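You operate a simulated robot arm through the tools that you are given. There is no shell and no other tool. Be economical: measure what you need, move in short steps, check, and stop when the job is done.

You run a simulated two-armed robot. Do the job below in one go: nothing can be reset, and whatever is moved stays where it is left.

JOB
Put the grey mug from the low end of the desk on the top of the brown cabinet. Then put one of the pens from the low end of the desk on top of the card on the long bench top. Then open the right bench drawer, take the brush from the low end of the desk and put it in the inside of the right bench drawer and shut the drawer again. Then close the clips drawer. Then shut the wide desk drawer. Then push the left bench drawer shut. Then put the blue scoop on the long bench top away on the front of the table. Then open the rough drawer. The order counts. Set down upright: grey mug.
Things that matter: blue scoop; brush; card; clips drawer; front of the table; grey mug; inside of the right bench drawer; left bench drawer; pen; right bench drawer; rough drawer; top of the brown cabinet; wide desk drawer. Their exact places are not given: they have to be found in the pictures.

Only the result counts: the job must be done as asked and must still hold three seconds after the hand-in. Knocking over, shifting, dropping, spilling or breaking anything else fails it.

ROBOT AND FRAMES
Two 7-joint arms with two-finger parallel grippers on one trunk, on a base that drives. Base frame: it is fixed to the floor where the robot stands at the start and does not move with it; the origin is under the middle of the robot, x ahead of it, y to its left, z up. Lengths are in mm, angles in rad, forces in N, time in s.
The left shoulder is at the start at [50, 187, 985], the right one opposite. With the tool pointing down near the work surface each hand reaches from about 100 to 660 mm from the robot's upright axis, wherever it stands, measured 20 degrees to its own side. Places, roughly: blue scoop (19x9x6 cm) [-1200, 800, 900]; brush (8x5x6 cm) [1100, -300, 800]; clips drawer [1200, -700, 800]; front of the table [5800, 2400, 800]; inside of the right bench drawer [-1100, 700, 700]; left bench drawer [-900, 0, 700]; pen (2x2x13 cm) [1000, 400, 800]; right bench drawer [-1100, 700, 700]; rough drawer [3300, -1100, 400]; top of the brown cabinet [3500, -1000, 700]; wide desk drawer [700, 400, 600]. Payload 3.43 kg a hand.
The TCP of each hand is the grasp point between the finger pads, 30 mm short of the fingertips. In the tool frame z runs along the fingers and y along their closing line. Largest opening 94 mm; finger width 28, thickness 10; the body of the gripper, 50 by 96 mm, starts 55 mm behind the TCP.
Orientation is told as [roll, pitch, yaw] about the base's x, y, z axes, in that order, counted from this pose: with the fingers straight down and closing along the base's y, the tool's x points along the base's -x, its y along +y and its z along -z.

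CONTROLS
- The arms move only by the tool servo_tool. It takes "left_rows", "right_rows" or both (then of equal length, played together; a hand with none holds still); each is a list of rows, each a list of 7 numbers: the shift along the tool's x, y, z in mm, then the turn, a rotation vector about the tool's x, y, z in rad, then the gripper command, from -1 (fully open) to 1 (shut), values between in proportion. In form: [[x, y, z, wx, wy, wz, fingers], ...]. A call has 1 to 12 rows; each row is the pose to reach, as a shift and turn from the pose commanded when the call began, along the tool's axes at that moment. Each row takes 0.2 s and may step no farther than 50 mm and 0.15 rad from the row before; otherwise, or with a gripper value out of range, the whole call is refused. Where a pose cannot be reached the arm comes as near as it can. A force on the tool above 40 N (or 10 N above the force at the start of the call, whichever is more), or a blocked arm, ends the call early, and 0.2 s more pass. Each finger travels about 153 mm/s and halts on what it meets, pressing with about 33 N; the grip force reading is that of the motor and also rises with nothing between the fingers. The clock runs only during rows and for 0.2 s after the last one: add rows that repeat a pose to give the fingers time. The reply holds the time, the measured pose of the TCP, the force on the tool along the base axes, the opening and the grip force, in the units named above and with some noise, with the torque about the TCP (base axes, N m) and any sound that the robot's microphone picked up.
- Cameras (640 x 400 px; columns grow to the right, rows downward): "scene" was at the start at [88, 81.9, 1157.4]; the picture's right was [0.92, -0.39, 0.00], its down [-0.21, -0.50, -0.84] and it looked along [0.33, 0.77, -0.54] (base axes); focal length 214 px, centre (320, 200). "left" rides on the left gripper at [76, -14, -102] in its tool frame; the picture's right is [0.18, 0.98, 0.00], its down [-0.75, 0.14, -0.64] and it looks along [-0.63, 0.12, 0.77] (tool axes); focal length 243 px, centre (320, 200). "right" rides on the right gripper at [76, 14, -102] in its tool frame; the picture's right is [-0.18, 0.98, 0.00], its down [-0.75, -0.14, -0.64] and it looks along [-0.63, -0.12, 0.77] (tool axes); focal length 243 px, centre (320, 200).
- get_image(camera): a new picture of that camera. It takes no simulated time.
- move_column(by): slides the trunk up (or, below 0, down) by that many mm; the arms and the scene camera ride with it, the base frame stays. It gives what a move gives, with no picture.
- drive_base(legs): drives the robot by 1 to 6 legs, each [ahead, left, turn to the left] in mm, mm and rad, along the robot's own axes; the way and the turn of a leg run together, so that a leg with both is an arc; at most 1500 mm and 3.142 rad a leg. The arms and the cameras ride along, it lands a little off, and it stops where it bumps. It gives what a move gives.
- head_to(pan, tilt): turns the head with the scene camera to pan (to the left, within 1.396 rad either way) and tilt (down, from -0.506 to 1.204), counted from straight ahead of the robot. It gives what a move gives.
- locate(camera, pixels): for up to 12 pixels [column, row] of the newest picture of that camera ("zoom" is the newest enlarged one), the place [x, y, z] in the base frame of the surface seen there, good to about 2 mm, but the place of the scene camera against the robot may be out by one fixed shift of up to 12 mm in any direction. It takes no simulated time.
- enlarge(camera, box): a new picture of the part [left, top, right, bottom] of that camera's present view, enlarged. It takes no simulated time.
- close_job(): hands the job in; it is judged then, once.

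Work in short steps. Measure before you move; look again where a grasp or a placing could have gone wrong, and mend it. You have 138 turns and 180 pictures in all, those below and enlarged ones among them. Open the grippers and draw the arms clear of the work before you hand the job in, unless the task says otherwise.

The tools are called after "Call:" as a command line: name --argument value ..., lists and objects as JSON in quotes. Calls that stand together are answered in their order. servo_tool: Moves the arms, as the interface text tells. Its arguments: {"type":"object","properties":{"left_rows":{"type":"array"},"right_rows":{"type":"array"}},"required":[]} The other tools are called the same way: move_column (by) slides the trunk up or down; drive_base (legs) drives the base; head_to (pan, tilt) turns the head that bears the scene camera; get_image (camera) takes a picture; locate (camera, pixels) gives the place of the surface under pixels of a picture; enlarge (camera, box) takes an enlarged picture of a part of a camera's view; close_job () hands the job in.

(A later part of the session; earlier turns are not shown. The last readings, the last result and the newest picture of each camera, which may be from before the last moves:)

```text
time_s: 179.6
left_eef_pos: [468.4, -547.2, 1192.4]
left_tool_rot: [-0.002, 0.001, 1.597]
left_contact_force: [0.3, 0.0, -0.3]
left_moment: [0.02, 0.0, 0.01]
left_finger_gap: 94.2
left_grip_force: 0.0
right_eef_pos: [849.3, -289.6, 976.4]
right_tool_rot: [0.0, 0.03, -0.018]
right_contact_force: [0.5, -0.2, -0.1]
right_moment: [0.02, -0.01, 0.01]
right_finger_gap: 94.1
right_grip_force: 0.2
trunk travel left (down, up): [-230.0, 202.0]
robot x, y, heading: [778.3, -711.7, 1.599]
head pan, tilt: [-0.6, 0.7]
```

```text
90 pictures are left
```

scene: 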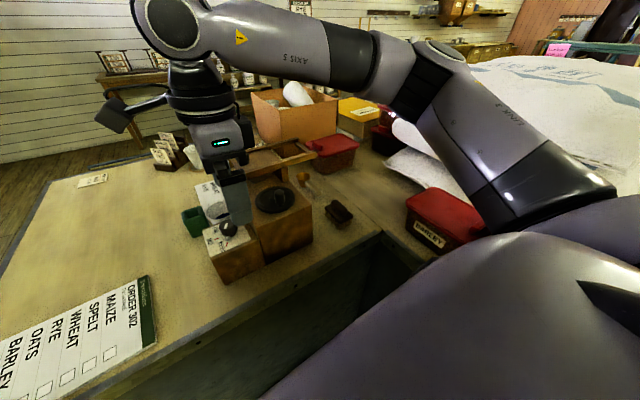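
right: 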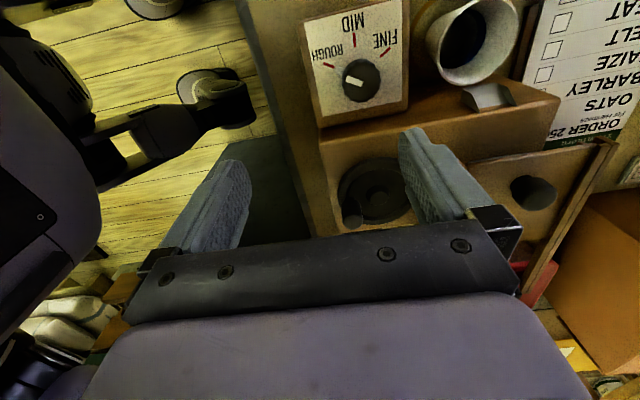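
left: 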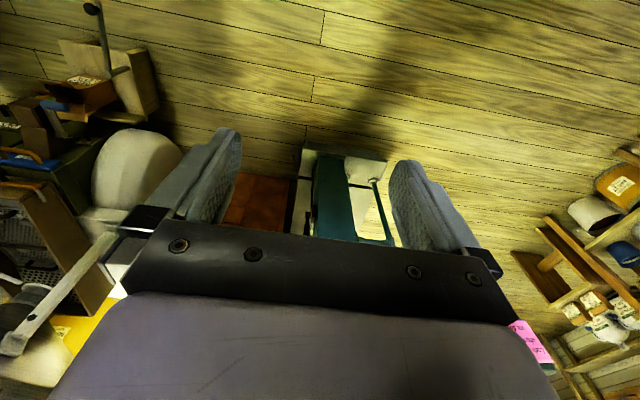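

The brush is at (338,212). I locate its outline.

Call:
enlarge --camera "scene" --box '[290, 170, 390, 250]'

Call:
locate --camera "scene" --pixels '[[338, 207], [328, 205], [345, 220], [348, 212], [335, 215], [338, 225], [310, 235], [410, 215]]'

```text
5.00 times, centred on (340, 210) of scene
```

zoom: 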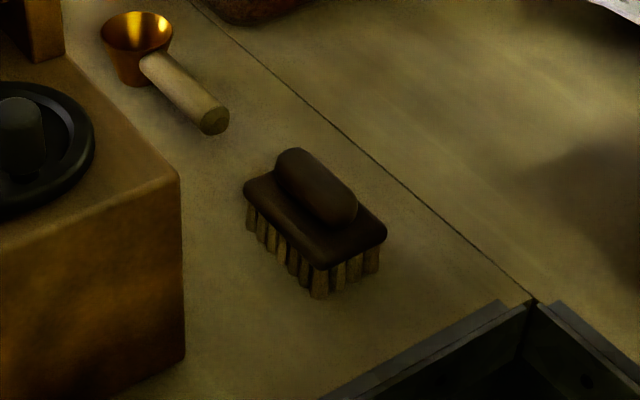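

```text
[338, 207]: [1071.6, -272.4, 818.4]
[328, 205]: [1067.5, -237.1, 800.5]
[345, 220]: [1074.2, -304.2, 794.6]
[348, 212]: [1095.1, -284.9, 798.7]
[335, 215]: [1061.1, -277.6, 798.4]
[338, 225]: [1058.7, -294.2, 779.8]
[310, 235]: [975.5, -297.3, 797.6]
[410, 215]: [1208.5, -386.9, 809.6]
```

I locate the corners precisely in the zoom.

Call:
locate --camera "zoom" --pixels '[[248, 188], [320, 262], [382, 232], [290, 155], [345, 215], [300, 170], [315, 290], [372, 268], [130, 300], [182, 250]]'

```text
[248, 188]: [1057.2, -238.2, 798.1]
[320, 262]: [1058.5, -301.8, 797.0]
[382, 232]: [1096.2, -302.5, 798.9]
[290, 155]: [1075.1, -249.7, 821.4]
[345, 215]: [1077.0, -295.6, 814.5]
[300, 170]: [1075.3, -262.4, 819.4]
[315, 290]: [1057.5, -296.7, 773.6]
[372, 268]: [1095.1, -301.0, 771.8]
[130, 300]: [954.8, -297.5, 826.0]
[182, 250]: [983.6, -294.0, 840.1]
```

Brush block: x 1055–1098, y −304…−236, top ≈790; I'll close along x. I move above it while turning −1.55 rad.

Call:
servo_tool --right_rows '[[-20, 2, 0, 0, 0, -0.14, -1], [-41, 4, 0, 0, 0, -0.28, -1], [-62, 6, 0, 0, 0, -0.42, -1], [-82, 8, 0, 0, 0, -0.56, -1], [-103, 10, 5, 0, 0, -0.7, -1], [-124, 12, 10, 0, 0, -0.84, -1], [-144, 15, 15, 0, 0, -0.98, -1], [-165, 18, 20, 0, 0, -1.12, -1], [-186, 20, 30, 0, 0, -1.26, -0.7], [-207, 22, 40, 0, 0, -1.4, -0.6], [-227, 24, 50, 0, 0, -1.54, -0.5]]'

Call:
get_image --camera "right"

Call:
get_image --camera "scene"

```text
time_s: 182.0
left_eef_pos: [468.6, -547.4, 1192.8]
left_tool_rot: [-0.002, -0.001, 1.597]
left_contact_force: [0.5, -1.2, -1.0]
left_moment: [-0.02, 0.01, -0.02]
left_finger_gap: 93.9
left_grip_force: 0.0
right_eef_pos: [1074.8, -271.1, 919.1]
right_tool_rot: [0.031, 0.0, 1.526]
right_contact_force: [0.4, -0.4, 0.0]
right_moment: [0.0, -0.01, 0.01]
right_finger_gap: 70.5
right_grip_force: 0.0
trunk travel left (down, up): [-230.0, 202.0]
robot x, y, heading: [776.7, -711.1, 1.595]
head pan, tilt: [-0.6, 0.7]
```

```text
88 pictures are left
```

right: 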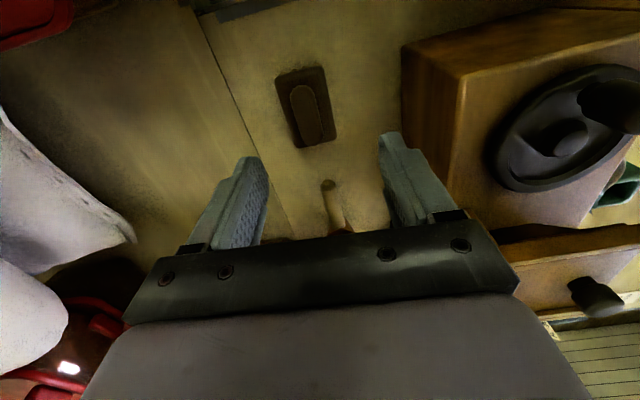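

```text
87 pictures are left
```

scene: 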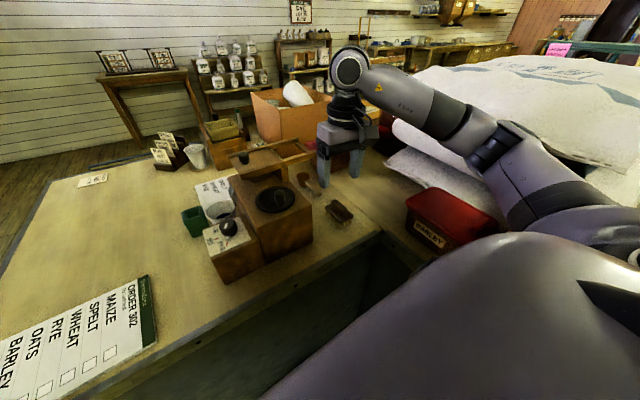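

I refine the brush position with the hand camera.

Call:
locate --camera "right" --pixels '[[280, 80], [322, 70], [297, 146], [334, 138], [312, 115], [307, 95], [300, 175]]'

```text
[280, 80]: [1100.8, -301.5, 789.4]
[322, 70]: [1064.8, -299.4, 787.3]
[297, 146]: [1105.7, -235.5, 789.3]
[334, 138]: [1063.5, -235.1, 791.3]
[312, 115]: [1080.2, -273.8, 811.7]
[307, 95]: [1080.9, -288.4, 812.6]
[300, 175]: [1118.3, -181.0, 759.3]
```

Centre is (1083.5,−268). I shift 8 mm, descend to z≈802 and close.

Call:
servo_tool --right_rows '[[-3, -8, 20, 0, 0, 0, -0.5], [-3, -8, 55, 0, 0, 0, -0.5], [-3, -8, 85, 0, 0, 0, -0.5], [-3, -8, 105, 0, 0, 0, -0.5], [-3, -8, 117, 0, 0, 0, -0.5], [-3, -8, 117, 0, 0, 0, -0.5], [-3, -8, 117, 0, 0, 0, 1], [-3, -8, 117, 0, 0, 0, 1], [-3, -8, 117, 0, 0, 0, 1]]'

Call:
get_image --camera "right"

```text
time_s: 184.0
left_eef_pos: [468.1, -547.6, 1192.8]
left_tool_rot: [-0.001, 0.0, 1.597]
left_contact_force: [0.2, -0.4, 0.6]
left_moment: [0.03, -0.01, 0.04]
left_finger_gap: 94.0
left_grip_force: 0.0
right_eef_pos: [1079.1, -269.3, 802.7]
right_tool_rot: [0.03, 0.0, 1.525]
right_contact_force: [0.6, -0.1, 0.3]
right_moment: [0.01, -0.06, -0.04]
right_finger_gap: 43.3
right_grip_force: 33.1
trunk travel left (down, up): [-230.0, 202.0]
robot x, y, heading: [778.0, -708.6, 1.596]
head pan, tilt: [-0.6, 0.7]
```

```text
86 pictures are left
```

right: 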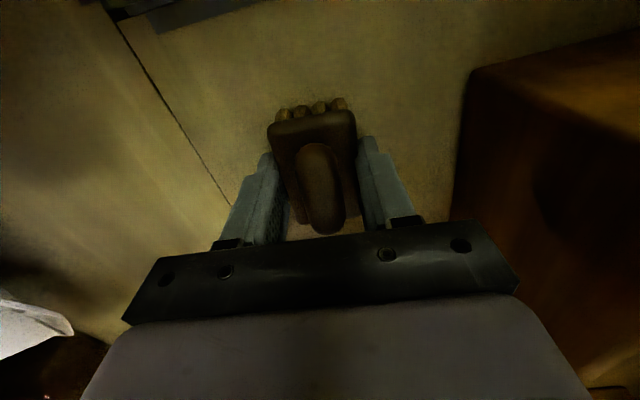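

Gripped (43 mm). I lift 170 mm then bring the hand back toward the robot's middle.

Call:
servo_tool --right_rows '[[0, 0, -40, 0, 0, 0, 1], [0, 0, -85, 0, 0, 0, 1], [0, 0, -130, 0, 0, 0, 1], [0, 0, -170, 0, 0, 0, 1], [15, 40, -170, 0, 0, 0, 1], [30, 85, -170, 0, 0, 0, 1], [45, 130, -170, 0, 0, 0, 1], [60, 170, -170, 0, 0, 0, 1], [75, 205, -170, 0, 0, 0, 1]]'

Call:
get_image --camera "right"

```text
time_s: 186.0
left_eef_pos: [467.9, -548.6, 1192.7]
left_tool_rot: [-0.001, 0.001, 1.597]
left_contact_force: [0.6, 0.0, -0.3]
left_moment: [0.03, 0.02, -0.01]
left_finger_gap: 94.1
left_grip_force: 0.1
right_eef_pos: [875.4, -330.7, 977.3]
right_tool_rot: [0.031, 0.001, 1.522]
right_contact_force: [0.4, -0.1, -0.8]
right_moment: [0.01, -0.01, -0.01]
right_finger_gap: 43.1
right_grip_force: 33.3
trunk travel left (down, up): [-230.0, 202.0]
robot x, y, heading: [778.9, -711.6, 1.596]
head pan, tilt: [-0.6, 0.7]
```

```text
85 pictures are left
```

right: 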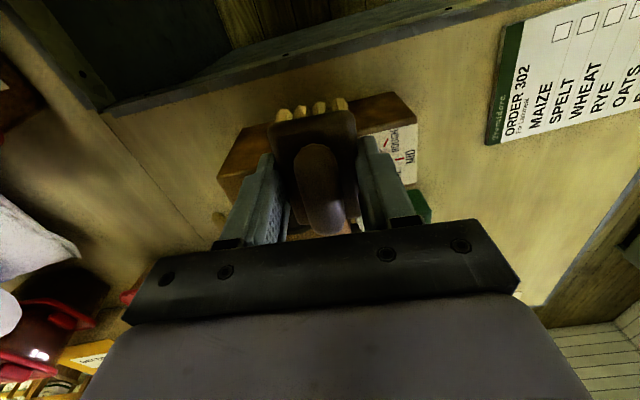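

I drive back left to the aisle and turn to face the bench.

Call:
drive_base --legs '[[0, 890, 0], [0, 0, 1.548]]'

Call:
drive_base --legs '[[0, -1270, 0]]'

Call:
head_to --pan -0.1 --tilt 0.6

Call:
get_image --camera "scene"

```text
time_s: 194.4
left_eef_pos: [-287.9, -1041.2, 1191.7]
left_tool_rot: [-0.002, 0.001, 3.132]
left_contact_force: [0.6, 0.4, 0.3]
left_moment: [0.02, 0.02, 0.02]
left_finger_gap: 93.9
left_grip_force: 0.1
right_eef_pos: [-491.4, -624.7, 976.5]
right_tool_rot: [0.029, -0.001, 3.059]
right_contact_force: [0.6, -0.3, -1.4]
right_moment: [0.02, 0.03, 0.02]
right_finger_gap: 43.0
right_grip_force: 33.0
trunk travel left (down, up): [-230.0, 202.0]
robot x, y, heading: [-109.2, -734.3, 3.132]
head pan, tilt: [-0.6, 0.7]
```

```text
time_s: 200.8
left_eef_pos: [-263.7, 234.3, 1191.4]
left_tool_rot: [-0.002, 0.001, 3.101]
left_contact_force: [0.6, -0.8, -1.0]
left_moment: [0.01, 0.0, -0.01]
left_finger_gap: 93.9
left_grip_force: 0.0
right_eef_pos: [-454.8, 655.5, 978.1]
right_tool_rot: [0.029, -0.001, 3.027]
right_contact_force: [1.4, 0.4, -1.0]
right_moment: [0.02, 0.0, 0.0]
right_finger_gap: 42.8
right_grip_force: 33.0
trunk travel left (down, up): [-230.0, 202.0]
robot x, y, heading: [-82.1, 532.4, 3.095]
head pan, tilt: [-0.6, 0.7]
```

```text
time_s: 201.8
left_eef_pos: [-265.2, 234.1, 1192.0]
left_tool_rot: [-0.002, 0.002, 3.101]
left_contact_force: [-0.1, -0.3, -0.1]
left_moment: [0.01, -0.02, 0.02]
left_finger_gap: 94.1
left_grip_force: 0.1
right_eef_pos: [-454.5, 655.2, 978.9]
right_tool_rot: [0.029, 0.001, 3.026]
right_contact_force: [-0.3, -0.1, -1.0]
right_moment: [0.01, -0.02, 0.0]
right_finger_gap: 43.0
right_grip_force: 32.5
trunk travel left (down, up): [-230.0, 202.0]
robot x, y, heading: [-81.6, 532.2, 3.1]
head pan, tilt: [-0.099, 0.6]
```

```text
84 pictures are left
```

scene: 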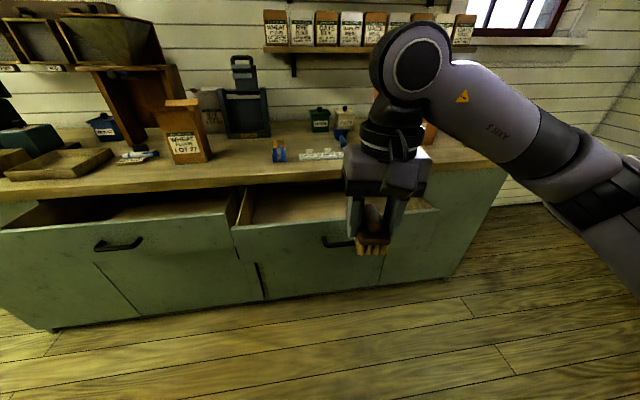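

I drive ahead 200 and look into the drawer.

Call:
drive_base --legs '[[200, 0, 0.04]]'

Call:
get_image --camera "scene"

Call:
get_image --camera "right"

```text
time_s: 203.4
left_eef_pos: [-455.4, 231.6, 1191.1]
left_tool_rot: [-0.001, 0.002, -3.142]
left_contact_force: [0.3, -0.1, -0.7]
left_moment: [-0.01, -0.04, 0.01]
left_finger_gap: 94.1
left_grip_force: 0.2
right_eef_pos: [-662.5, 646.4, 977.9]
right_tool_rot: [0.032, -0.001, 3.066]
right_contact_force: [0.2, 1.3, -0.2]
right_moment: [0.0, 0.0, -0.03]
right_finger_gap: 43.1
right_grip_force: 32.9
trunk travel left (down, up): [-230.0, 202.0]
robot x, y, heading: [-283.5, 535.0, 3.141]
head pan, tilt: [-0.099, 0.6]
```

```text
83 pictures are left
```

scene: 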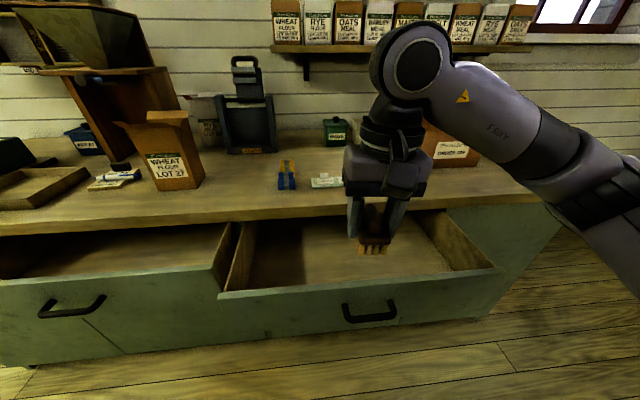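

```text
82 pictures are left
```

right: 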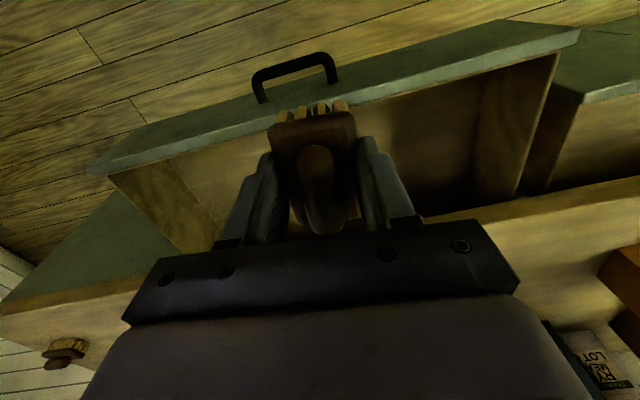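

I measure drawer rim, bottom and bench edge.

Call:
locate --camera "right" --pixels '[[420, 95], [250, 150], [400, 150], [450, 190], [520, 90], [200, 210], [480, 210], [200, 170]]'

Call:
locate --camera "scene" --pixels '[[340, 265], [420, 262], [360, 290], [470, 250], [300, 212], [320, 240], [260, 250]]'

```text
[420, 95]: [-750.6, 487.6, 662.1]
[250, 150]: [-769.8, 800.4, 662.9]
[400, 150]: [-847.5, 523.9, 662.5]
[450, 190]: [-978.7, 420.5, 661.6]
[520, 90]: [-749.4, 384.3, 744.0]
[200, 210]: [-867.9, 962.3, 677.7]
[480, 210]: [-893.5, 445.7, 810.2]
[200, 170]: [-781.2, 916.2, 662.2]
```

```text
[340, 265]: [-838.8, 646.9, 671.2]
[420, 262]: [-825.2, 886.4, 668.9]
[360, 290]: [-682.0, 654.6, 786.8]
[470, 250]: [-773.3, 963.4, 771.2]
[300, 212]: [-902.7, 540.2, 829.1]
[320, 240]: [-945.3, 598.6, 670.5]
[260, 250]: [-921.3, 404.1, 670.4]
```

Bottom z≈662, front panel x≈−680, bench edge −893. I move over (−795,650) and descend to about z 725.

Call:
servo_tool --right_rows '[[-44, 2, 0, 0, 0, 0, 1], [-88, 4, 0, 0, 0, 0, 1], [-132, 6, 20, 0, 0, 0, 1], [-132, 6, 65, 0, 0, 0, 1], [-132, 6, 110, 0, 0, 0, 1], [-132, 6, 155, 0, 0, 0, 1], [-132, 6, 200, 0, 0, 0, 1], [-132, 6, 235, 0, 0, 0, 1], [-132, 6, 253, 0, 0, 0, 1]]'

Call:
get_image --camera "scene"

Call:
get_image --camera "right"

```text
time_s: 205.4
left_eef_pos: [-454.3, 232.6, 1192.6]
left_tool_rot: [-0.002, 0.001, -3.142]
left_contact_force: [0.1, 0.4, 0.5]
left_moment: [0.0, -0.01, 0.02]
left_finger_gap: 93.9
left_grip_force: 0.0
right_eef_pos: [-794.0, 639.8, 726.2]
right_tool_rot: [0.031, 0.0, 3.065]
right_contact_force: [0.1, 0.0, -0.3]
right_moment: [0.02, 0.0, -0.02]
right_finger_gap: 42.9
right_grip_force: 33.2
trunk travel left (down, up): [-230.0, 202.0]
robot x, y, heading: [-280.8, 537.5, 3.136]
head pan, tilt: [-0.099, 0.6]
```

```text
81 pictures are left
```

scene: 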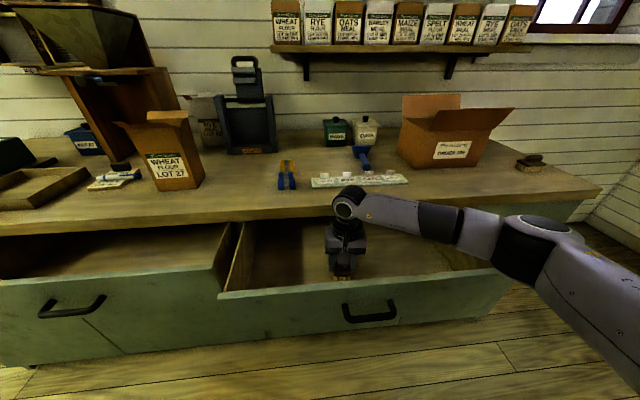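

```text
80 pictures are left
```

right: 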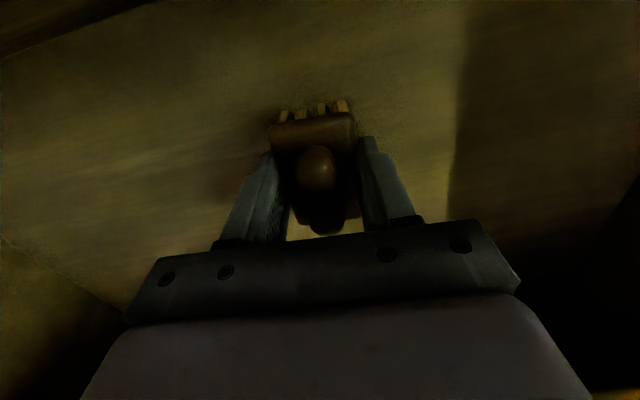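

I lower 19 mm gently, then release and rise out.

Call:
servo_tool --right_rows '[[0, 0, 10, 0, 0, 0, 1], [0, 0, 16, 0, 0, 0, 1], [0, 0, 19, 0, 0, 0, 1], [0, 0, 19, 0, 0, 0, 1]]'

```text
time_s: 206.4
left_eef_pos: [-454.8, 230.9, 1191.5]
left_tool_rot: [-0.002, -0.001, -3.142]
left_contact_force: [-0.1, -0.2, 0.0]
left_moment: [0.0, 0.02, -0.04]
left_finger_gap: 94.0
left_grip_force: 0.0
right_eef_pos: [-795.2, 641.4, 707.5]
right_tool_rot: [0.029, 0.0, 3.068]
right_contact_force: [-0.5, 0.3, -0.3]
right_moment: [0.02, 0.01, -0.01]
right_finger_gap: 42.9
right_grip_force: 33.0
trunk travel left (down, up): [-230.0, 202.0]
robot x, y, heading: [-277.0, 536.6, 3.14]
head pan, tilt: [-0.099, 0.6]
```

Call:
servo_tool --right_rows '[[0, 0, 2, 0, 0, 0, 1], [0, 0, 3, 0, 0, 0, 1], [0, 0, 3, 0, 0, 0, 0], [0, 0, 3, 0, 0, 0, -0.5], [0, 0, 3, 0, 0, 0, -0.5], [0, 0, -30, 0, 0, 0, -0.5], [0, 0, -75, 0, 0, 0, -0.5], [0, 0, -120, 0, 0, 0, -0.5], [0, 0, -165, 0, 0, 0, -0.5], [0, 0, -210, 0, 0, 0, -0.5], [0, 0, -255, 0, 0, 0, -0.5]]'

Call:
get_image --camera "scene"

```text
time_s: 208.8
left_eef_pos: [-455.5, 230.6, 1192.2]
left_tool_rot: [-0.004, 0.0, -3.142]
left_contact_force: [0.2, -0.5, -0.8]
left_moment: [0.01, 0.01, -0.02]
left_finger_gap: 94.1
left_grip_force: 0.0
right_eef_pos: [-793.8, 645.0, 959.8]
right_tool_rot: [0.029, 0.0, 3.066]
right_contact_force: [-0.4, 0.0, 1.0]
right_moment: [0.0, 0.03, 0.0]
right_finger_gap: 70.4
right_grip_force: 0.0
trunk travel left (down, up): [-230.0, 202.0]
robot x, y, heading: [-283.2, 535.6, 3.146]
head pan, tilt: [-0.099, 0.6]
```

```text
79 pictures are left
```

scene: 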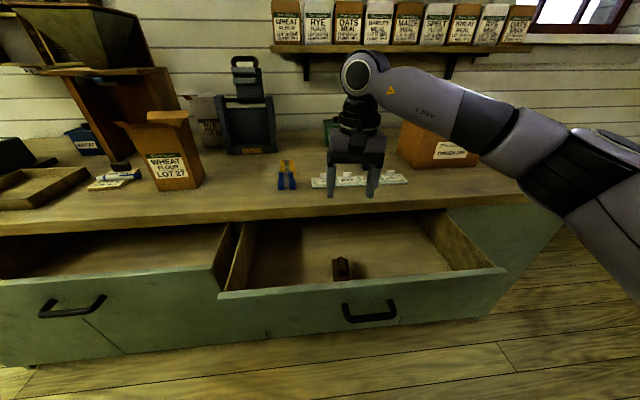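

The brush sits in the drawer. To push it shut I need the tool pointing forward: I back the base off 150 first.

Call:
drive_base --legs '[[-150, 0, 0]]'

Call:
servo_tool --right_rows '[[12, 0, 0, 0, -0.14, 0, 0], [24, 0, 0, 0, -0.28, 0, 1], [36, 0, 0, 0, -0.42, 0, 1], [48, 0, 0, 0, -0.56, 0, 1], [60, 0, 0, 0, -0.7, 0, 1], [72, 0, 0, 0, -0.84, 0, 1], [84, 0, 0, 0, -0.98, 0, 1], [96, 0, 0, 0, -1.12, 0, 1], [108, 0, 0, 0, -1.26, 0, 1], [120, 0, 0, 0, -1.4, 0, 1], [130, 0, 0, 0, -1.54, 0, 1]]'

```text
time_s: 210.1
left_eef_pos: [-308.6, 231.9, 1191.7]
left_tool_rot: [-0.001, -0.001, 3.134]
left_contact_force: [-0.4, -0.2, 0.1]
left_moment: [-0.03, -0.02, 0.0]
left_finger_gap: 93.9
left_grip_force: 0.0
right_eef_pos: [-646.5, 647.1, 960.1]
right_tool_rot: [0.031, -0.001, 3.062]
right_contact_force: [-0.2, -0.3, 0.3]
right_moment: [0.0, 0.01, 0.01]
right_finger_gap: 70.3
right_grip_force: 0.1
trunk travel left (down, up): [-230.0, 202.0]
robot x, y, heading: [-141.0, 532.1, 3.134]
head pan, tilt: [-0.099, 0.6]
```

```text
time_s: 212.5
left_eef_pos: [-309.4, 231.2, 1192.2]
left_tool_rot: [-0.001, 0.0, 3.135]
left_contact_force: [0.3, -0.9, 0.1]
left_moment: [0.01, 0.0, 0.01]
left_finger_gap: 94.2
left_grip_force: 0.0
right_eef_pos: [-515.6, 636.4, 960.6]
right_tool_rot: [0.777, -1.53, 2.282]
right_contact_force: [0.2, 0.3, -0.8]
right_moment: [0.0, 0.03, 0.0]
right_finger_gap: 0.0
right_grip_force: 33.2
trunk travel left (down, up): [-230.0, 202.0]
robot x, y, heading: [-136.8, 537.7, 3.135]
head pan, tilt: [-0.099, 0.6]
```

Forward-pointing with closed fingers. I lower the trunk 100 and the hand 115, and shift right to y≈740, beside the handle.

Call:
move_column --by -100

Call:
servo_tool --right_rows '[[30, -25, 0, 0, 0, 0, 1], [60, -50, 0, 0, 0, 0, 1], [90, -75, 0, 0, 0, 0, 1], [115, -100, 0, 0, 0, 0, 1]]'

Call:
get_image --camera "scene"

```text
time_s: 213.9
left_eef_pos: [-309.6, 232.3, 1093.0]
left_tool_rot: [-0.002, -0.001, 3.134]
left_contact_force: [0.6, 0.1, 0.5]
left_moment: [0.01, -0.02, 0.0]
left_finger_gap: 94.1
left_grip_force: 0.0
right_eef_pos: [-515.4, 636.6, 860.2]
right_tool_rot: [0.762, -1.525, 2.298]
right_contact_force: [-0.8, 0.5, 0.0]
right_moment: [0.02, 0.01, -0.01]
right_finger_gap: 0.2
right_grip_force: 32.9
trunk travel left (down, up): [-130.0, 302.0]
robot x, y, heading: [-136.8, 535.5, 3.128]
head pan, tilt: [-0.099, 0.6]
```

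```text
time_s: 214.9
left_eef_pos: [-311.2, 231.8, 1091.9]
left_tool_rot: [-0.003, 0.002, 3.135]
left_contact_force: [-0.5, -0.4, 0.0]
left_moment: [0.02, -0.01, -0.02]
left_finger_gap: 93.8
left_grip_force: 0.0
right_eef_pos: [-515.5, 678.0, 793.4]
right_tool_rot: [0.724, -1.526, 2.335]
right_contact_force: [0.7, 0.3, -0.8]
right_moment: [0.02, -0.01, -0.01]
right_finger_gap: 0.0
right_grip_force: 32.7
right hand out of reach, approached as far as the arm can: row 1, 2, 3, 4
trunk travel left (down, up): [-130.0, 302.0]
robot x, y, heading: [-138.3, 535.0, 3.133]
head pan, tilt: [-0.099, 0.6]
```

```text
78 pictures are left
```

scene: 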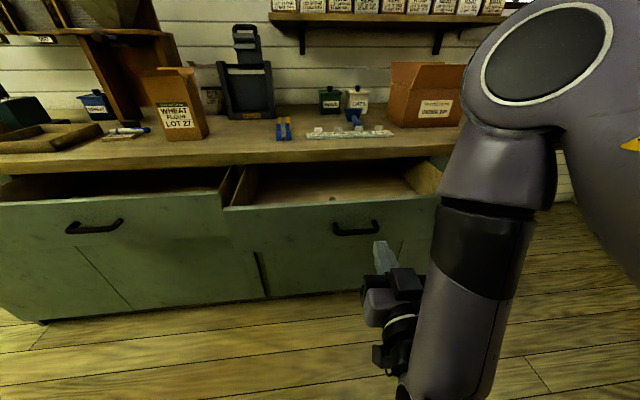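

I lower the trunk 50 more and shift the base 60 right, then check alignment.

Call:
move_column --by -50

Call:
drive_base --legs '[[0, -65, 0], [120, 0, 0]]'

Call:
get_image --camera "scene"

```text
time_s: 215.8
left_eef_pos: [-308.8, 231.3, 1041.8]
left_tool_rot: [-0.001, 0.002, 3.136]
left_contact_force: [0.4, -0.7, 0.3]
left_moment: [0.01, -0.03, 0.0]
left_finger_gap: 94.3
left_grip_force: 0.1
right_eef_pos: [-515.2, 678.0, 743.6]
right_tool_rot: [0.723, -1.526, 2.336]
right_contact_force: [0.9, 0.2, 0.0]
right_moment: [-0.03, -0.02, -0.01]
right_finger_gap: 0.2
right_grip_force: 33.2
trunk travel left (down, up): [-80.0, 352.0]
robot x, y, heading: [-140.4, 536.8, 3.134]
head pan, tilt: [-0.099, 0.6]
```

```text
time_s: 217.6
left_eef_pos: [-429.4, 297.8, 1041.1]
left_tool_rot: [-0.003, -0.001, 3.135]
left_contact_force: [0.3, 0.3, 0.8]
left_moment: [0.04, -0.03, -0.02]
left_finger_gap: 94.1
left_grip_force: 0.1
right_eef_pos: [-635.2, 744.3, 743.4]
right_tool_rot: [0.723, -1.527, 2.337]
right_contact_force: [-0.3, -1.1, 0.3]
right_moment: [0.02, -0.02, 0.01]
right_finger_gap: 0.2
right_grip_force: 33.0
trunk travel left (down, up): [-80.0, 352.0]
robot x, y, heading: [-258.0, 606.0, 3.132]
head pan, tilt: [-0.099, 0.6]
```

```text
77 pictures are left
```

scene: 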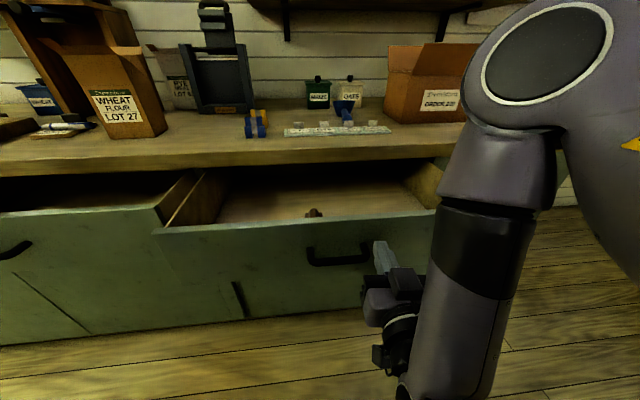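

Fingertips are just before the face, right of the handle. I push by driving ahead 200.

Call:
drive_base --legs '[[200, 0, 0]]'

Call:
get_image --camera "scene"

```text
time_s: 219.2
left_eef_pos: [-632.6, 299.9, 1042.5]
left_tool_rot: [-0.002, -0.001, 3.137]
left_contact_force: [0.5, -0.2, -1.1]
left_moment: [-0.03, -0.01, -0.02]
left_finger_gap: 94.1
left_grip_force: 0.1
right_eef_pos: [-838.7, 747.7, 744.3]
right_tool_rot: [0.722, -1.525, 2.337]
right_contact_force: [-1.1, 0.0, 0.8]
right_moment: [0.02, -0.01, -0.02]
right_finger_gap: 0.3
right_grip_force: 32.9
trunk travel left (down, up): [-80.0, 352.0]
robot x, y, heading: [-458.7, 603.6, 3.136]
head pan, tilt: [-0.099, 0.6]
```

```text
76 pictures are left
```

scene: 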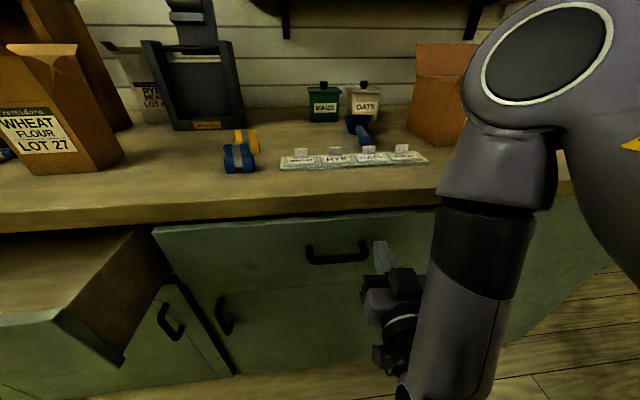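

About 35–40 mm left. I drive another 42.

Call:
drive_base --legs '[[42, 0, 0]]'

Call:
get_image --camera "scene"

```text
time_s: 220.3
left_eef_pos: [-674.6, 300.2, 1042.0]
left_tool_rot: [-0.002, 0.005, 3.136]
left_contact_force: [-0.2, -0.6, 0.4]
left_moment: [-0.03, 0.02, 0.0]
left_finger_gap: 94.1
left_grip_force: 0.0
right_eef_pos: [-879.7, 746.4, 743.4]
right_tool_rot: [0.651, -1.525, 2.414]
right_contact_force: [-1.3, 0.6, -1.0]
right_moment: [-0.01, 0.03, 0.02]
right_finger_gap: 0.0
right_grip_force: 33.2
trunk travel left (down, up): [-80.0, 352.0]
robot x, y, heading: [-496.1, 604.6, 3.14]
head pan, tilt: [-0.099, 0.6]
stopped in leg 1: the force on the tool passed its limit (the readings are from after the stop); the commanded pose is now the measured one
```

```text
75 pictures are left
```

scene: 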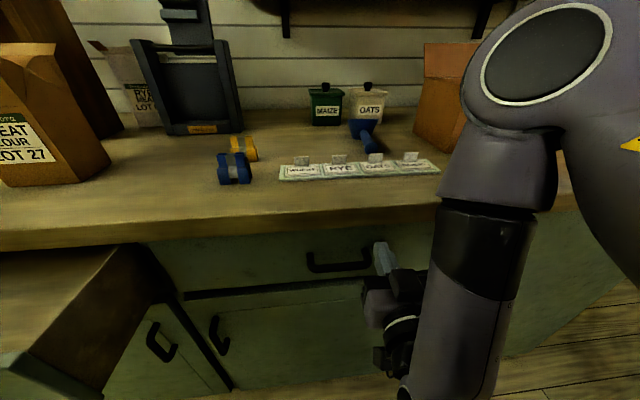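

The drawer is shut (push force limit reached). Next the clips drawer at the desk: I back off and turn around.

Call:
drive_base --legs '[[-375, 0, 0], [0, 0, -3.14], [0, -1390, 0]]'

Call:
move_column --by 100

Call:
head_to --pan 0.1 --tilt 0.4

Call:
get_image --camera "scene"

```text
time_s: 236.8
left_eef_pos: [2.2, -533.7, 1041.5]
left_tool_rot: [-0.003, 0.003, -0.051]
left_contact_force: [-0.1, 0.1, -0.4]
left_moment: [-0.05, 0.02, 0.01]
left_finger_gap: 94.3
left_grip_force: 0.1
right_eef_pos: [184.3, -988.2, 742.4]
right_tool_rot: [0.643, -1.525, -0.769]
right_contact_force: [0.4, 0.3, -0.6]
right_moment: [-0.02, 0.0, 0.0]
right_finger_gap: 0.0
right_grip_force: 32.8
trunk travel left (down, up): [-80.0, 352.0]
robot x, y, heading: [-184.8, -826.4, -0.058]
head pan, tilt: [-0.099, 0.6]
```

```text
time_s: 238.1
left_eef_pos: [2.4, -533.3, 1142.0]
left_tool_rot: [0.0, 0.003, -0.052]
left_contact_force: [0.0, 0.1, 0.9]
left_moment: [-0.01, -0.01, 0.01]
left_finger_gap: 93.9
left_grip_force: 0.0
right_eef_pos: [183.5, -987.9, 843.5]
right_tool_rot: [0.644, -1.524, -0.768]
right_contact_force: [-0.1, 0.4, -0.3]
right_moment: [0.0, 0.04, -0.02]
right_finger_gap: 0.0
right_grip_force: 32.5
trunk travel left (down, up): [-180.0, 252.0]
robot x, y, heading: [-189.2, -829.3, -0.052]
head pan, tilt: [-0.099, 0.6]
```

```text
time_s: 238.8
left_eef_pos: [1.5, -532.5, 1142.9]
left_tool_rot: [-0.002, 0.003, -0.05]
left_contact_force: [-0.5, 0.3, 0.7]
left_moment: [0.03, 0.02, -0.01]
left_finger_gap: 94.2
left_grip_force: 0.0
right_eef_pos: [183.9, -987.6, 843.6]
right_tool_rot: [0.646, -1.526, -0.768]
right_contact_force: [0.5, 0.4, 0.7]
right_moment: [0.02, 0.04, 0.02]
right_finger_gap: 0.1
right_grip_force: 32.8
trunk travel left (down, up): [-180.0, 252.0]
robot x, y, heading: [-184.5, -826.3, -0.058]
head pan, tilt: [0.099, 0.4]
```

```text
74 pictures are left
```

scene: 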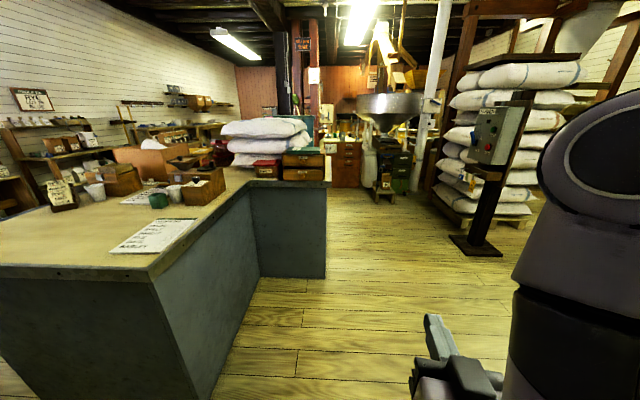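

I straighten and drive ahead 720, then look at the clips drawer close up.

Call:
drive_base --legs '[[0, 0, 0.058], [720, 0, 0]]'

Call:
head_to --pan 0.1 --tilt 0.6

Call:
get_image --camera "scene"

Call:
enlarge --camera "scene" --box '[240, 90, 440, 215]'

```text
time_s: 243.2
left_eef_pos: [702.1, -523.7, 1142.6]
left_tool_rot: [-0.002, 0.003, -0.004]
left_contact_force: [0.0, -0.2, -0.7]
left_moment: [-0.01, 0.01, -0.01]
left_finger_gap: 94.1
left_grip_force: 0.0
right_eef_pos: [906.5, -969.2, 843.2]
right_tool_rot: [0.646, -1.525, -0.72]
right_contact_force: [0.2, -0.6, -0.2]
right_moment: [0.04, 0.02, 0.04]
right_finger_gap: 0.2
right_grip_force: 32.7
trunk travel left (down, up): [-180.0, 252.0]
robot x, y, heading: [526.6, -832.4, -0.006]
head pan, tilt: [0.099, 0.4]
```

```text
time_s: 243.9
left_eef_pos: [702.8, -524.8, 1141.9]
left_tool_rot: [-0.003, 0.002, -0.002]
left_contact_force: [-0.2, -1.0, 0.2]
left_moment: [0.01, 0.02, -0.01]
left_finger_gap: 94.1
left_grip_force: 0.0
right_eef_pos: [906.1, -970.4, 843.2]
right_tool_rot: [0.649, -1.523, -0.725]
right_contact_force: [-0.1, 0.0, -0.8]
right_moment: [0.0, -0.03, -0.02]
right_finger_gap: 0.0
right_grip_force: 32.8
trunk travel left (down, up): [-180.0, 252.0]
robot x, y, heading: [532.3, -828.4, -0.001]
head pan, tilt: [0.099, 0.6]
```

```text
73 pictures are left
```

scene: 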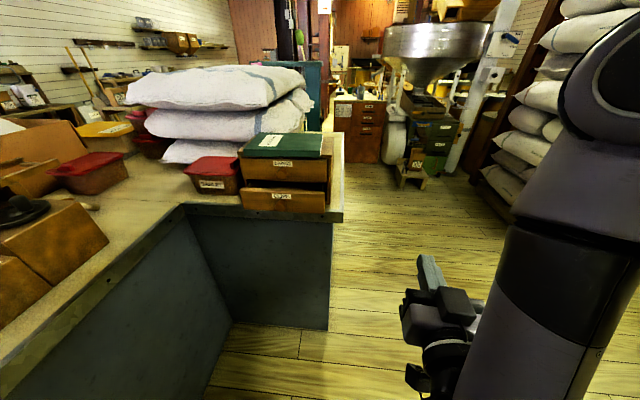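

```text
3.20 times, centred on (340, 152) of scene
```

zoom: 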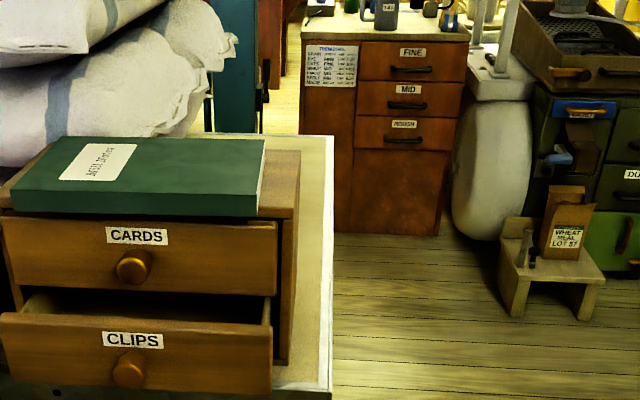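

The mug is still upright on the cabinet. I locate the clips drawer's front and the box.

Call:
locate --camera "zoom" --pixels '[[130, 370], [30, 355], [240, 345], [60, 380], [220, 375], [130, 268], [60, 250], [240, 250], [265, 350], [30, 330], [200, 320]]'

```text
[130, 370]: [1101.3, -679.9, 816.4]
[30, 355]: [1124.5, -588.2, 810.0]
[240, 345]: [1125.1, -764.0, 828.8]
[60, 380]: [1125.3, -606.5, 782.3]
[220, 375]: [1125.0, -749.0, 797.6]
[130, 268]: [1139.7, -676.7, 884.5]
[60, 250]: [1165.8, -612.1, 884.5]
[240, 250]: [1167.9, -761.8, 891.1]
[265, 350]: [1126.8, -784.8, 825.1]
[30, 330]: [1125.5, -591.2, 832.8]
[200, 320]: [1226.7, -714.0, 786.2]
```

Face plane x≈1125 (closed: ≈1167), y −570…−790, z≈772–832; knob at y −680. I move the base left 115 and ahead 110, then the hand to y≈−730, z≈803.

Call:
drive_base --legs '[[0, 115, 0], [110, 0, 0]]'

Call:
servo_tool --right_rows '[[10, 40, 0, 0, 0, 0, 1], [20, 80, 0, 0, 0, 0, 1], [30, 115, 0, 0, 0, 0, 1], [40, 130, 0, 0, 0, 0, 1]]'

Call:
get_image --camera "scene"

```text
time_s: 245.9
left_eef_pos: [808.5, -411.8, 1141.5]
left_tool_rot: [-0.002, 0.0, -0.004]
left_contact_force: [-0.9, 0.3, -0.6]
left_moment: [-0.03, 0.01, -0.03]
left_finger_gap: 94.1
left_grip_force: 0.1
right_eef_pos: [1014.0, -857.7, 842.6]
right_tool_rot: [0.643, -1.523, -0.719]
right_contact_force: [-0.5, 0.1, -0.5]
right_moment: [-0.01, 0.01, -0.01]
right_finger_gap: 0.1
right_grip_force: 33.0
trunk travel left (down, up): [-180.0, 252.0]
robot x, y, heading: [636.2, -717.3, -0.004]
head pan, tilt: [0.099, 0.6]
```

```text
time_s: 246.9
left_eef_pos: [808.5, -412.5, 1141.6]
left_tool_rot: [-0.002, 0.002, -0.003]
left_contact_force: [-0.7, -0.3, 1.0]
left_moment: [-0.03, 0.03, 0.02]
left_finger_gap: 94.0
left_grip_force: 0.1
right_eef_pos: [1035.7, -742.2, 817.0]
right_tool_rot: [1.04, -1.506, -1.177]
right_contact_force: [-0.7, 0.1, -0.1]
right_moment: [-0.02, -0.02, 0.01]
right_finger_gap: 0.0
right_grip_force: 33.1
trunk travel left (down, up): [-180.0, 252.0]
robot x, y, heading: [636.2, -713.9, -0.008]
head pan, tilt: [0.099, 0.6]
```

```text
71 pictures are left
```

scene: 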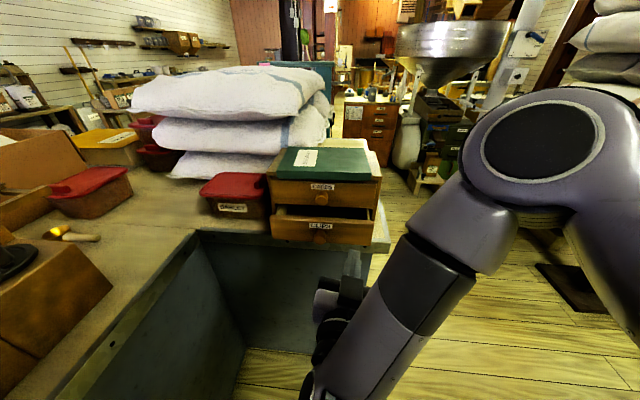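

Hand is at (1036,−742,817). I lower 12 and push forward in steps to about x=1137.

Call:
servo_tool --right_rows '[[12, 0, 20, 0, 0, 0, 1], [14, 0, 45, 0, 0, 0, 1], [14, 0, 60, 0, 0, 0, 1], [14, 0, 75, 0, 0, 0, 1], [14, 0, 90, 0, 0, 0, 1], [12, 0, 98, 0, 0, 0, 1], [12, 0, 104, 0, 0, 0, 1], [12, 0, 110, 0, 0, 0, 1]]'

Call:
enlarge --camera "scene" --box '[240, 120, 440, 300]'

```text
time_s: 248.7
left_eef_pos: [809.3, -412.0, 1141.8]
left_tool_rot: [-0.002, 0.001, -0.004]
left_contact_force: [-0.3, -0.5, 0.5]
left_moment: [0.02, 0.01, 0.01]
left_finger_gap: 94.2
left_grip_force: 0.0
right_eef_pos: [1139.4, -747.1, 797.1]
right_tool_rot: [0.954, -1.512, -1.062]
right_contact_force: [0.4, 0.1, 1.1]
right_moment: [-0.01, 0.0, 0.01]
right_finger_gap: 0.0
right_grip_force: 33.3
trunk travel left (down, up): [-180.0, 252.0]
robot x, y, heading: [637.4, -715.3, -0.003]
head pan, tilt: [0.099, 0.6]
```

```text
2.22 times, centred on (340, 210) of scene
```

zoom: 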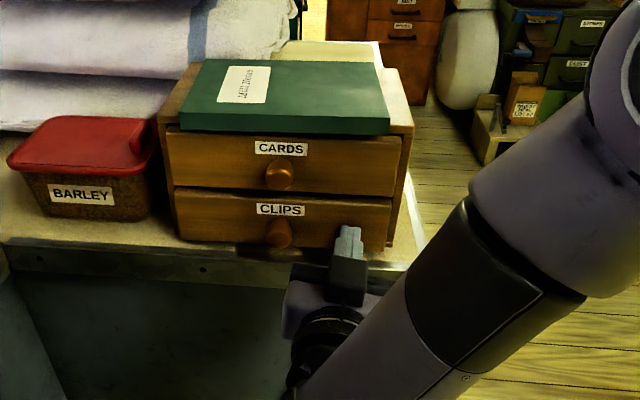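

Nearly flush; I push a few mm more until it resists.

Call:
servo_tool --right_rows '[[0, 0, 4, 0, 0, 0, 1], [0, 0, 8, 0, 0, 0, 1], [0, 0, 12, 0, 0, 0, 1]]'

Call:
enlarge --camera "scene" --box '[270, 150, 400, 260]'

Call:
locate --camera "zoom" --pixels '[[80, 210], [250, 200], [80, 120], [250, 120], [180, 255]]'

```text
time_s: 249.5
left_eef_pos: [807.2, -412.8, 1142.6]
left_tool_rot: [-0.002, 0.0, -0.006]
left_contact_force: [-0.5, 0.2, 0.6]
left_moment: [-0.01, 0.0, 0.01]
left_finger_gap: 93.9
left_grip_force: 0.1
right_eef_pos: [1142.6, -743.0, 793.4]
right_tool_rot: [0.759, -1.528, -0.851]
right_contact_force: [-18.0, -14.7, 12.4]
right_moment: [0.27, -0.55, -0.31]
right_finger_gap: 0.0
right_grip_force: 33.1
trunk travel left (down, up): [-180.0, 252.0]
robot x, y, heading: [636.2, -716.1, -0.009]
head pan, tilt: [0.099, 0.6]
```

```text
3.64 times, centred on (335, 205) of scene
```

zoom: 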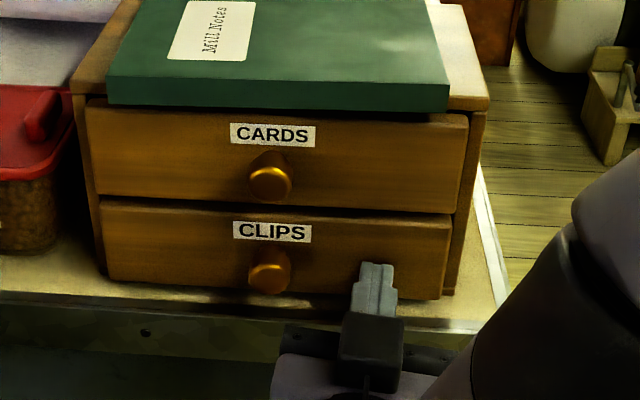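

```text
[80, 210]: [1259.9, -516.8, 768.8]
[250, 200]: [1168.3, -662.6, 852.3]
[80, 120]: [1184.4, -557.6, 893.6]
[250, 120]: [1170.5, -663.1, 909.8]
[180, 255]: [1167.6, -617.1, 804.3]
```

Flush with the CARDS drawer (x≈1168). I draw the hand back 110 mm.

Call:
servo_tool --right_rows '[[0, 0, -40, 0, 0, 0, 1], [0, 0, -80, 0, 0, 0, 1], [0, 0, -120, 0, 0, 0, 1]]'

Call:
drive_base --legs '[[-790, 0, 0], [0, 900, 0], [0, 880, 0]]'

Call:
head_to --pan 0.0 --tilt 0.5

Call:
get_image --camera "scene"

```text
time_s: 250.3
left_eef_pos: [808.2, -411.6, 1142.2]
left_tool_rot: [-0.001, 0.002, -0.004]
left_contact_force: [0.1, -0.1, 1.0]
left_moment: [-0.02, -0.02, 0.01]
left_finger_gap: 94.1
left_grip_force: 0.0
right_eef_pos: [1034.3, -744.3, 799.0]
right_tool_rot: [0.799, -1.506, -0.926]
right_contact_force: [-0.2, -0.3, 0.5]
right_moment: [-0.01, 0.02, -0.02]
right_finger_gap: 0.0
right_grip_force: 33.4
trunk travel left (down, up): [-180.0, 252.0]
robot x, y, heading: [632.4, -717.6, -0.004]
head pan, tilt: [0.099, 0.6]
```

```text
time_s: 263.3
left_eef_pos: [18.9, 1407.9, 1141.4]
left_tool_rot: [-0.001, 0.002, -0.005]
left_contact_force: [-0.6, 0.1, 0.2]
left_moment: [0.03, 0.0, 0.01]
left_finger_gap: 94.1
left_grip_force: 0.0
right_eef_pos: [244.1, 1076.5, 799.9]
right_tool_rot: [0.855, -1.509, -0.986]
right_contact_force: [0.1, 0.5, 0.3]
right_moment: [-0.01, 0.01, 0.0]
right_finger_gap: 0.0
right_grip_force: 33.2
trunk travel left (down, up): [-180.0, 252.0]
robot x, y, heading: [-153.6, 1105.3, -0.008]
head pan, tilt: [0.099, 0.6]
```

```text
time_s: 263.9
left_eef_pos: [20.0, 1409.6, 1141.5]
left_tool_rot: [-0.003, 0.002, -0.006]
left_contact_force: [0.0, -0.2, 0.8]
left_moment: [0.01, -0.02, 0.01]
left_finger_gap: 93.9
left_grip_force: 0.0
right_eef_pos: [245.3, 1074.8, 801.2]
right_tool_rot: [0.862, -1.508, -0.996]
right_contact_force: [-0.3, 0.1, 0.3]
right_moment: [0.02, 0.02, -0.02]
right_finger_gap: 0.0
right_grip_force: 33.1
trunk travel left (down, up): [-180.0, 252.0]
robot x, y, heading: [-153.3, 1106.1, -0.002]
head pan, tilt: [0.0, 0.499]
```

```text
68 pictures are left
```

scene: 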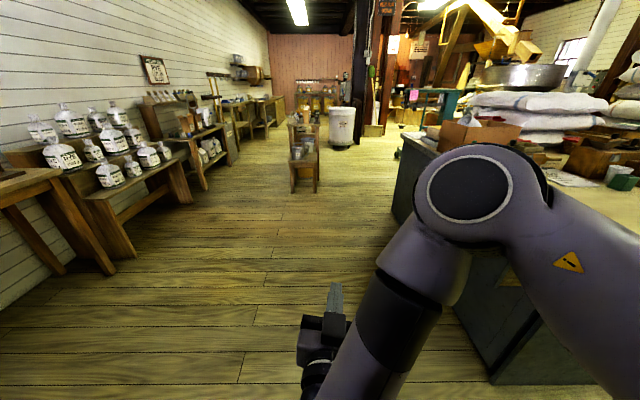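

The lane left of the desk is free. I drive ahead 830 and turn right to face the desk's left side.

Call:
drive_base --legs '[[830, 0, 0], [0, 0, -1.571]]'

Call:
get_image --camera "scene"

```text
time_s: 272.3
left_eef_pos: [991.3, 904.0, 1142.1]
left_tool_rot: [-0.002, 0.001, -1.609]
left_contact_force: [0.1, -0.1, 0.3]
left_moment: [0.0, -0.01, -0.03]
left_finger_gap: 93.9
left_grip_force: 0.0
right_eef_pos: [649.8, 687.3, 800.0]
right_tool_rot: [0.868, -1.507, -2.608]
right_contact_force: [0.1, 0.3, -0.2]
right_moment: [-0.04, 0.0, -0.01]
right_finger_gap: 0.3
right_grip_force: 33.0
trunk travel left (down, up): [-180.0, 252.0]
robot x, y, heading: [694.5, 1088.4, -1.612]
head pan, tilt: [0.0, 0.499]
```

```text
67 pictures are left
```

scene: 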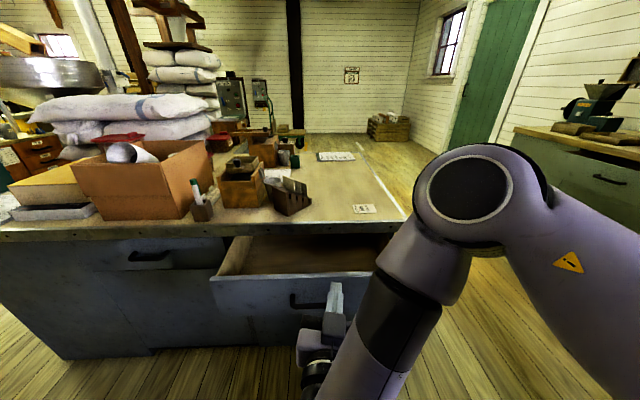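

I measure the drawer front, handle and rim.

Call:
locate --camera "scene" --pixels '[[260, 300], [308, 303], [230, 285], [260, 320], [345, 275], [215, 280], [290, 292], [250, 255], [150, 250], [380, 210], [300, 232]]'

```text
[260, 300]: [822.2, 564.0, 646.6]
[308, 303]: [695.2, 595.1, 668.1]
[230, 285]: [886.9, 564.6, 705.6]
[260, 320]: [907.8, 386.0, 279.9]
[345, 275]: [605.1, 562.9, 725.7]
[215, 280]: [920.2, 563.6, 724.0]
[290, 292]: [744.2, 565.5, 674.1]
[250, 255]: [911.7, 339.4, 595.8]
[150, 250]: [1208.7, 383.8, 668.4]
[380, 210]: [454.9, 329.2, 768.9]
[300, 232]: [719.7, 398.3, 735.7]
```

Face y≈564, top ≈717, handle z≈660; the closed plane is y≈384. I lower the trunk 104 (to z≈696, above the handle), fix heading and shift.

Call:
move_column --by -104

Call:
drive_base --legs '[[0, 35, 0.041], [75, 0, 0]]'

Call:
get_image --camera "scene"

```text
time_s: 273.6
left_eef_pos: [991.6, 902.8, 1038.1]
left_tool_rot: [-0.003, 0.003, -1.61]
left_contact_force: [-1.1, 0.3, 0.1]
left_moment: [0.0, 0.01, -0.01]
left_finger_gap: 94.0
left_grip_force: 0.0
right_eef_pos: [650.9, 687.6, 696.5]
right_tool_rot: [0.874, -1.505, -2.616]
right_contact_force: [0.2, -0.8, 0.4]
right_moment: [-0.01, 0.0, 0.01]
right_finger_gap: 0.0
right_grip_force: 32.9
trunk travel left (down, up): [-76.0, 356.0]
robot x, y, heading: [690.6, 1084.6, -1.609]
head pan, tilt: [0.0, 0.499]
```

```text
time_s: 275.1
left_eef_pos: [1031.6, 839.3, 1037.4]
left_tool_rot: [-0.002, 0.001, -1.569]
left_contact_force: [0.2, -0.3, 0.5]
left_moment: [-0.02, 0.01, 0.01]
left_finger_gap: 93.7
left_grip_force: 0.0
right_eef_pos: [698.6, 609.8, 695.8]
right_tool_rot: [0.866, -1.507, -2.568]
right_contact_force: [0.2, 0.2, -0.1]
right_moment: [0.02, -0.01, -0.01]
right_finger_gap: 0.0
right_grip_force: 33.0
trunk travel left (down, up): [-76.0, 356.0]
robot x, y, heading: [726.8, 1012.4, -1.576]
head pan, tilt: [0.0, 0.499]
```

```text
66 pictures are left
```

scene: 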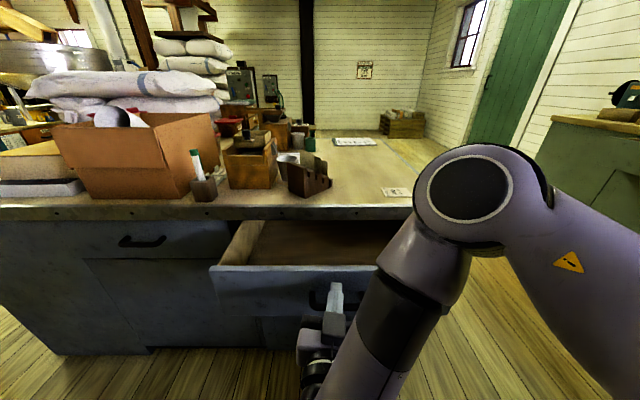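

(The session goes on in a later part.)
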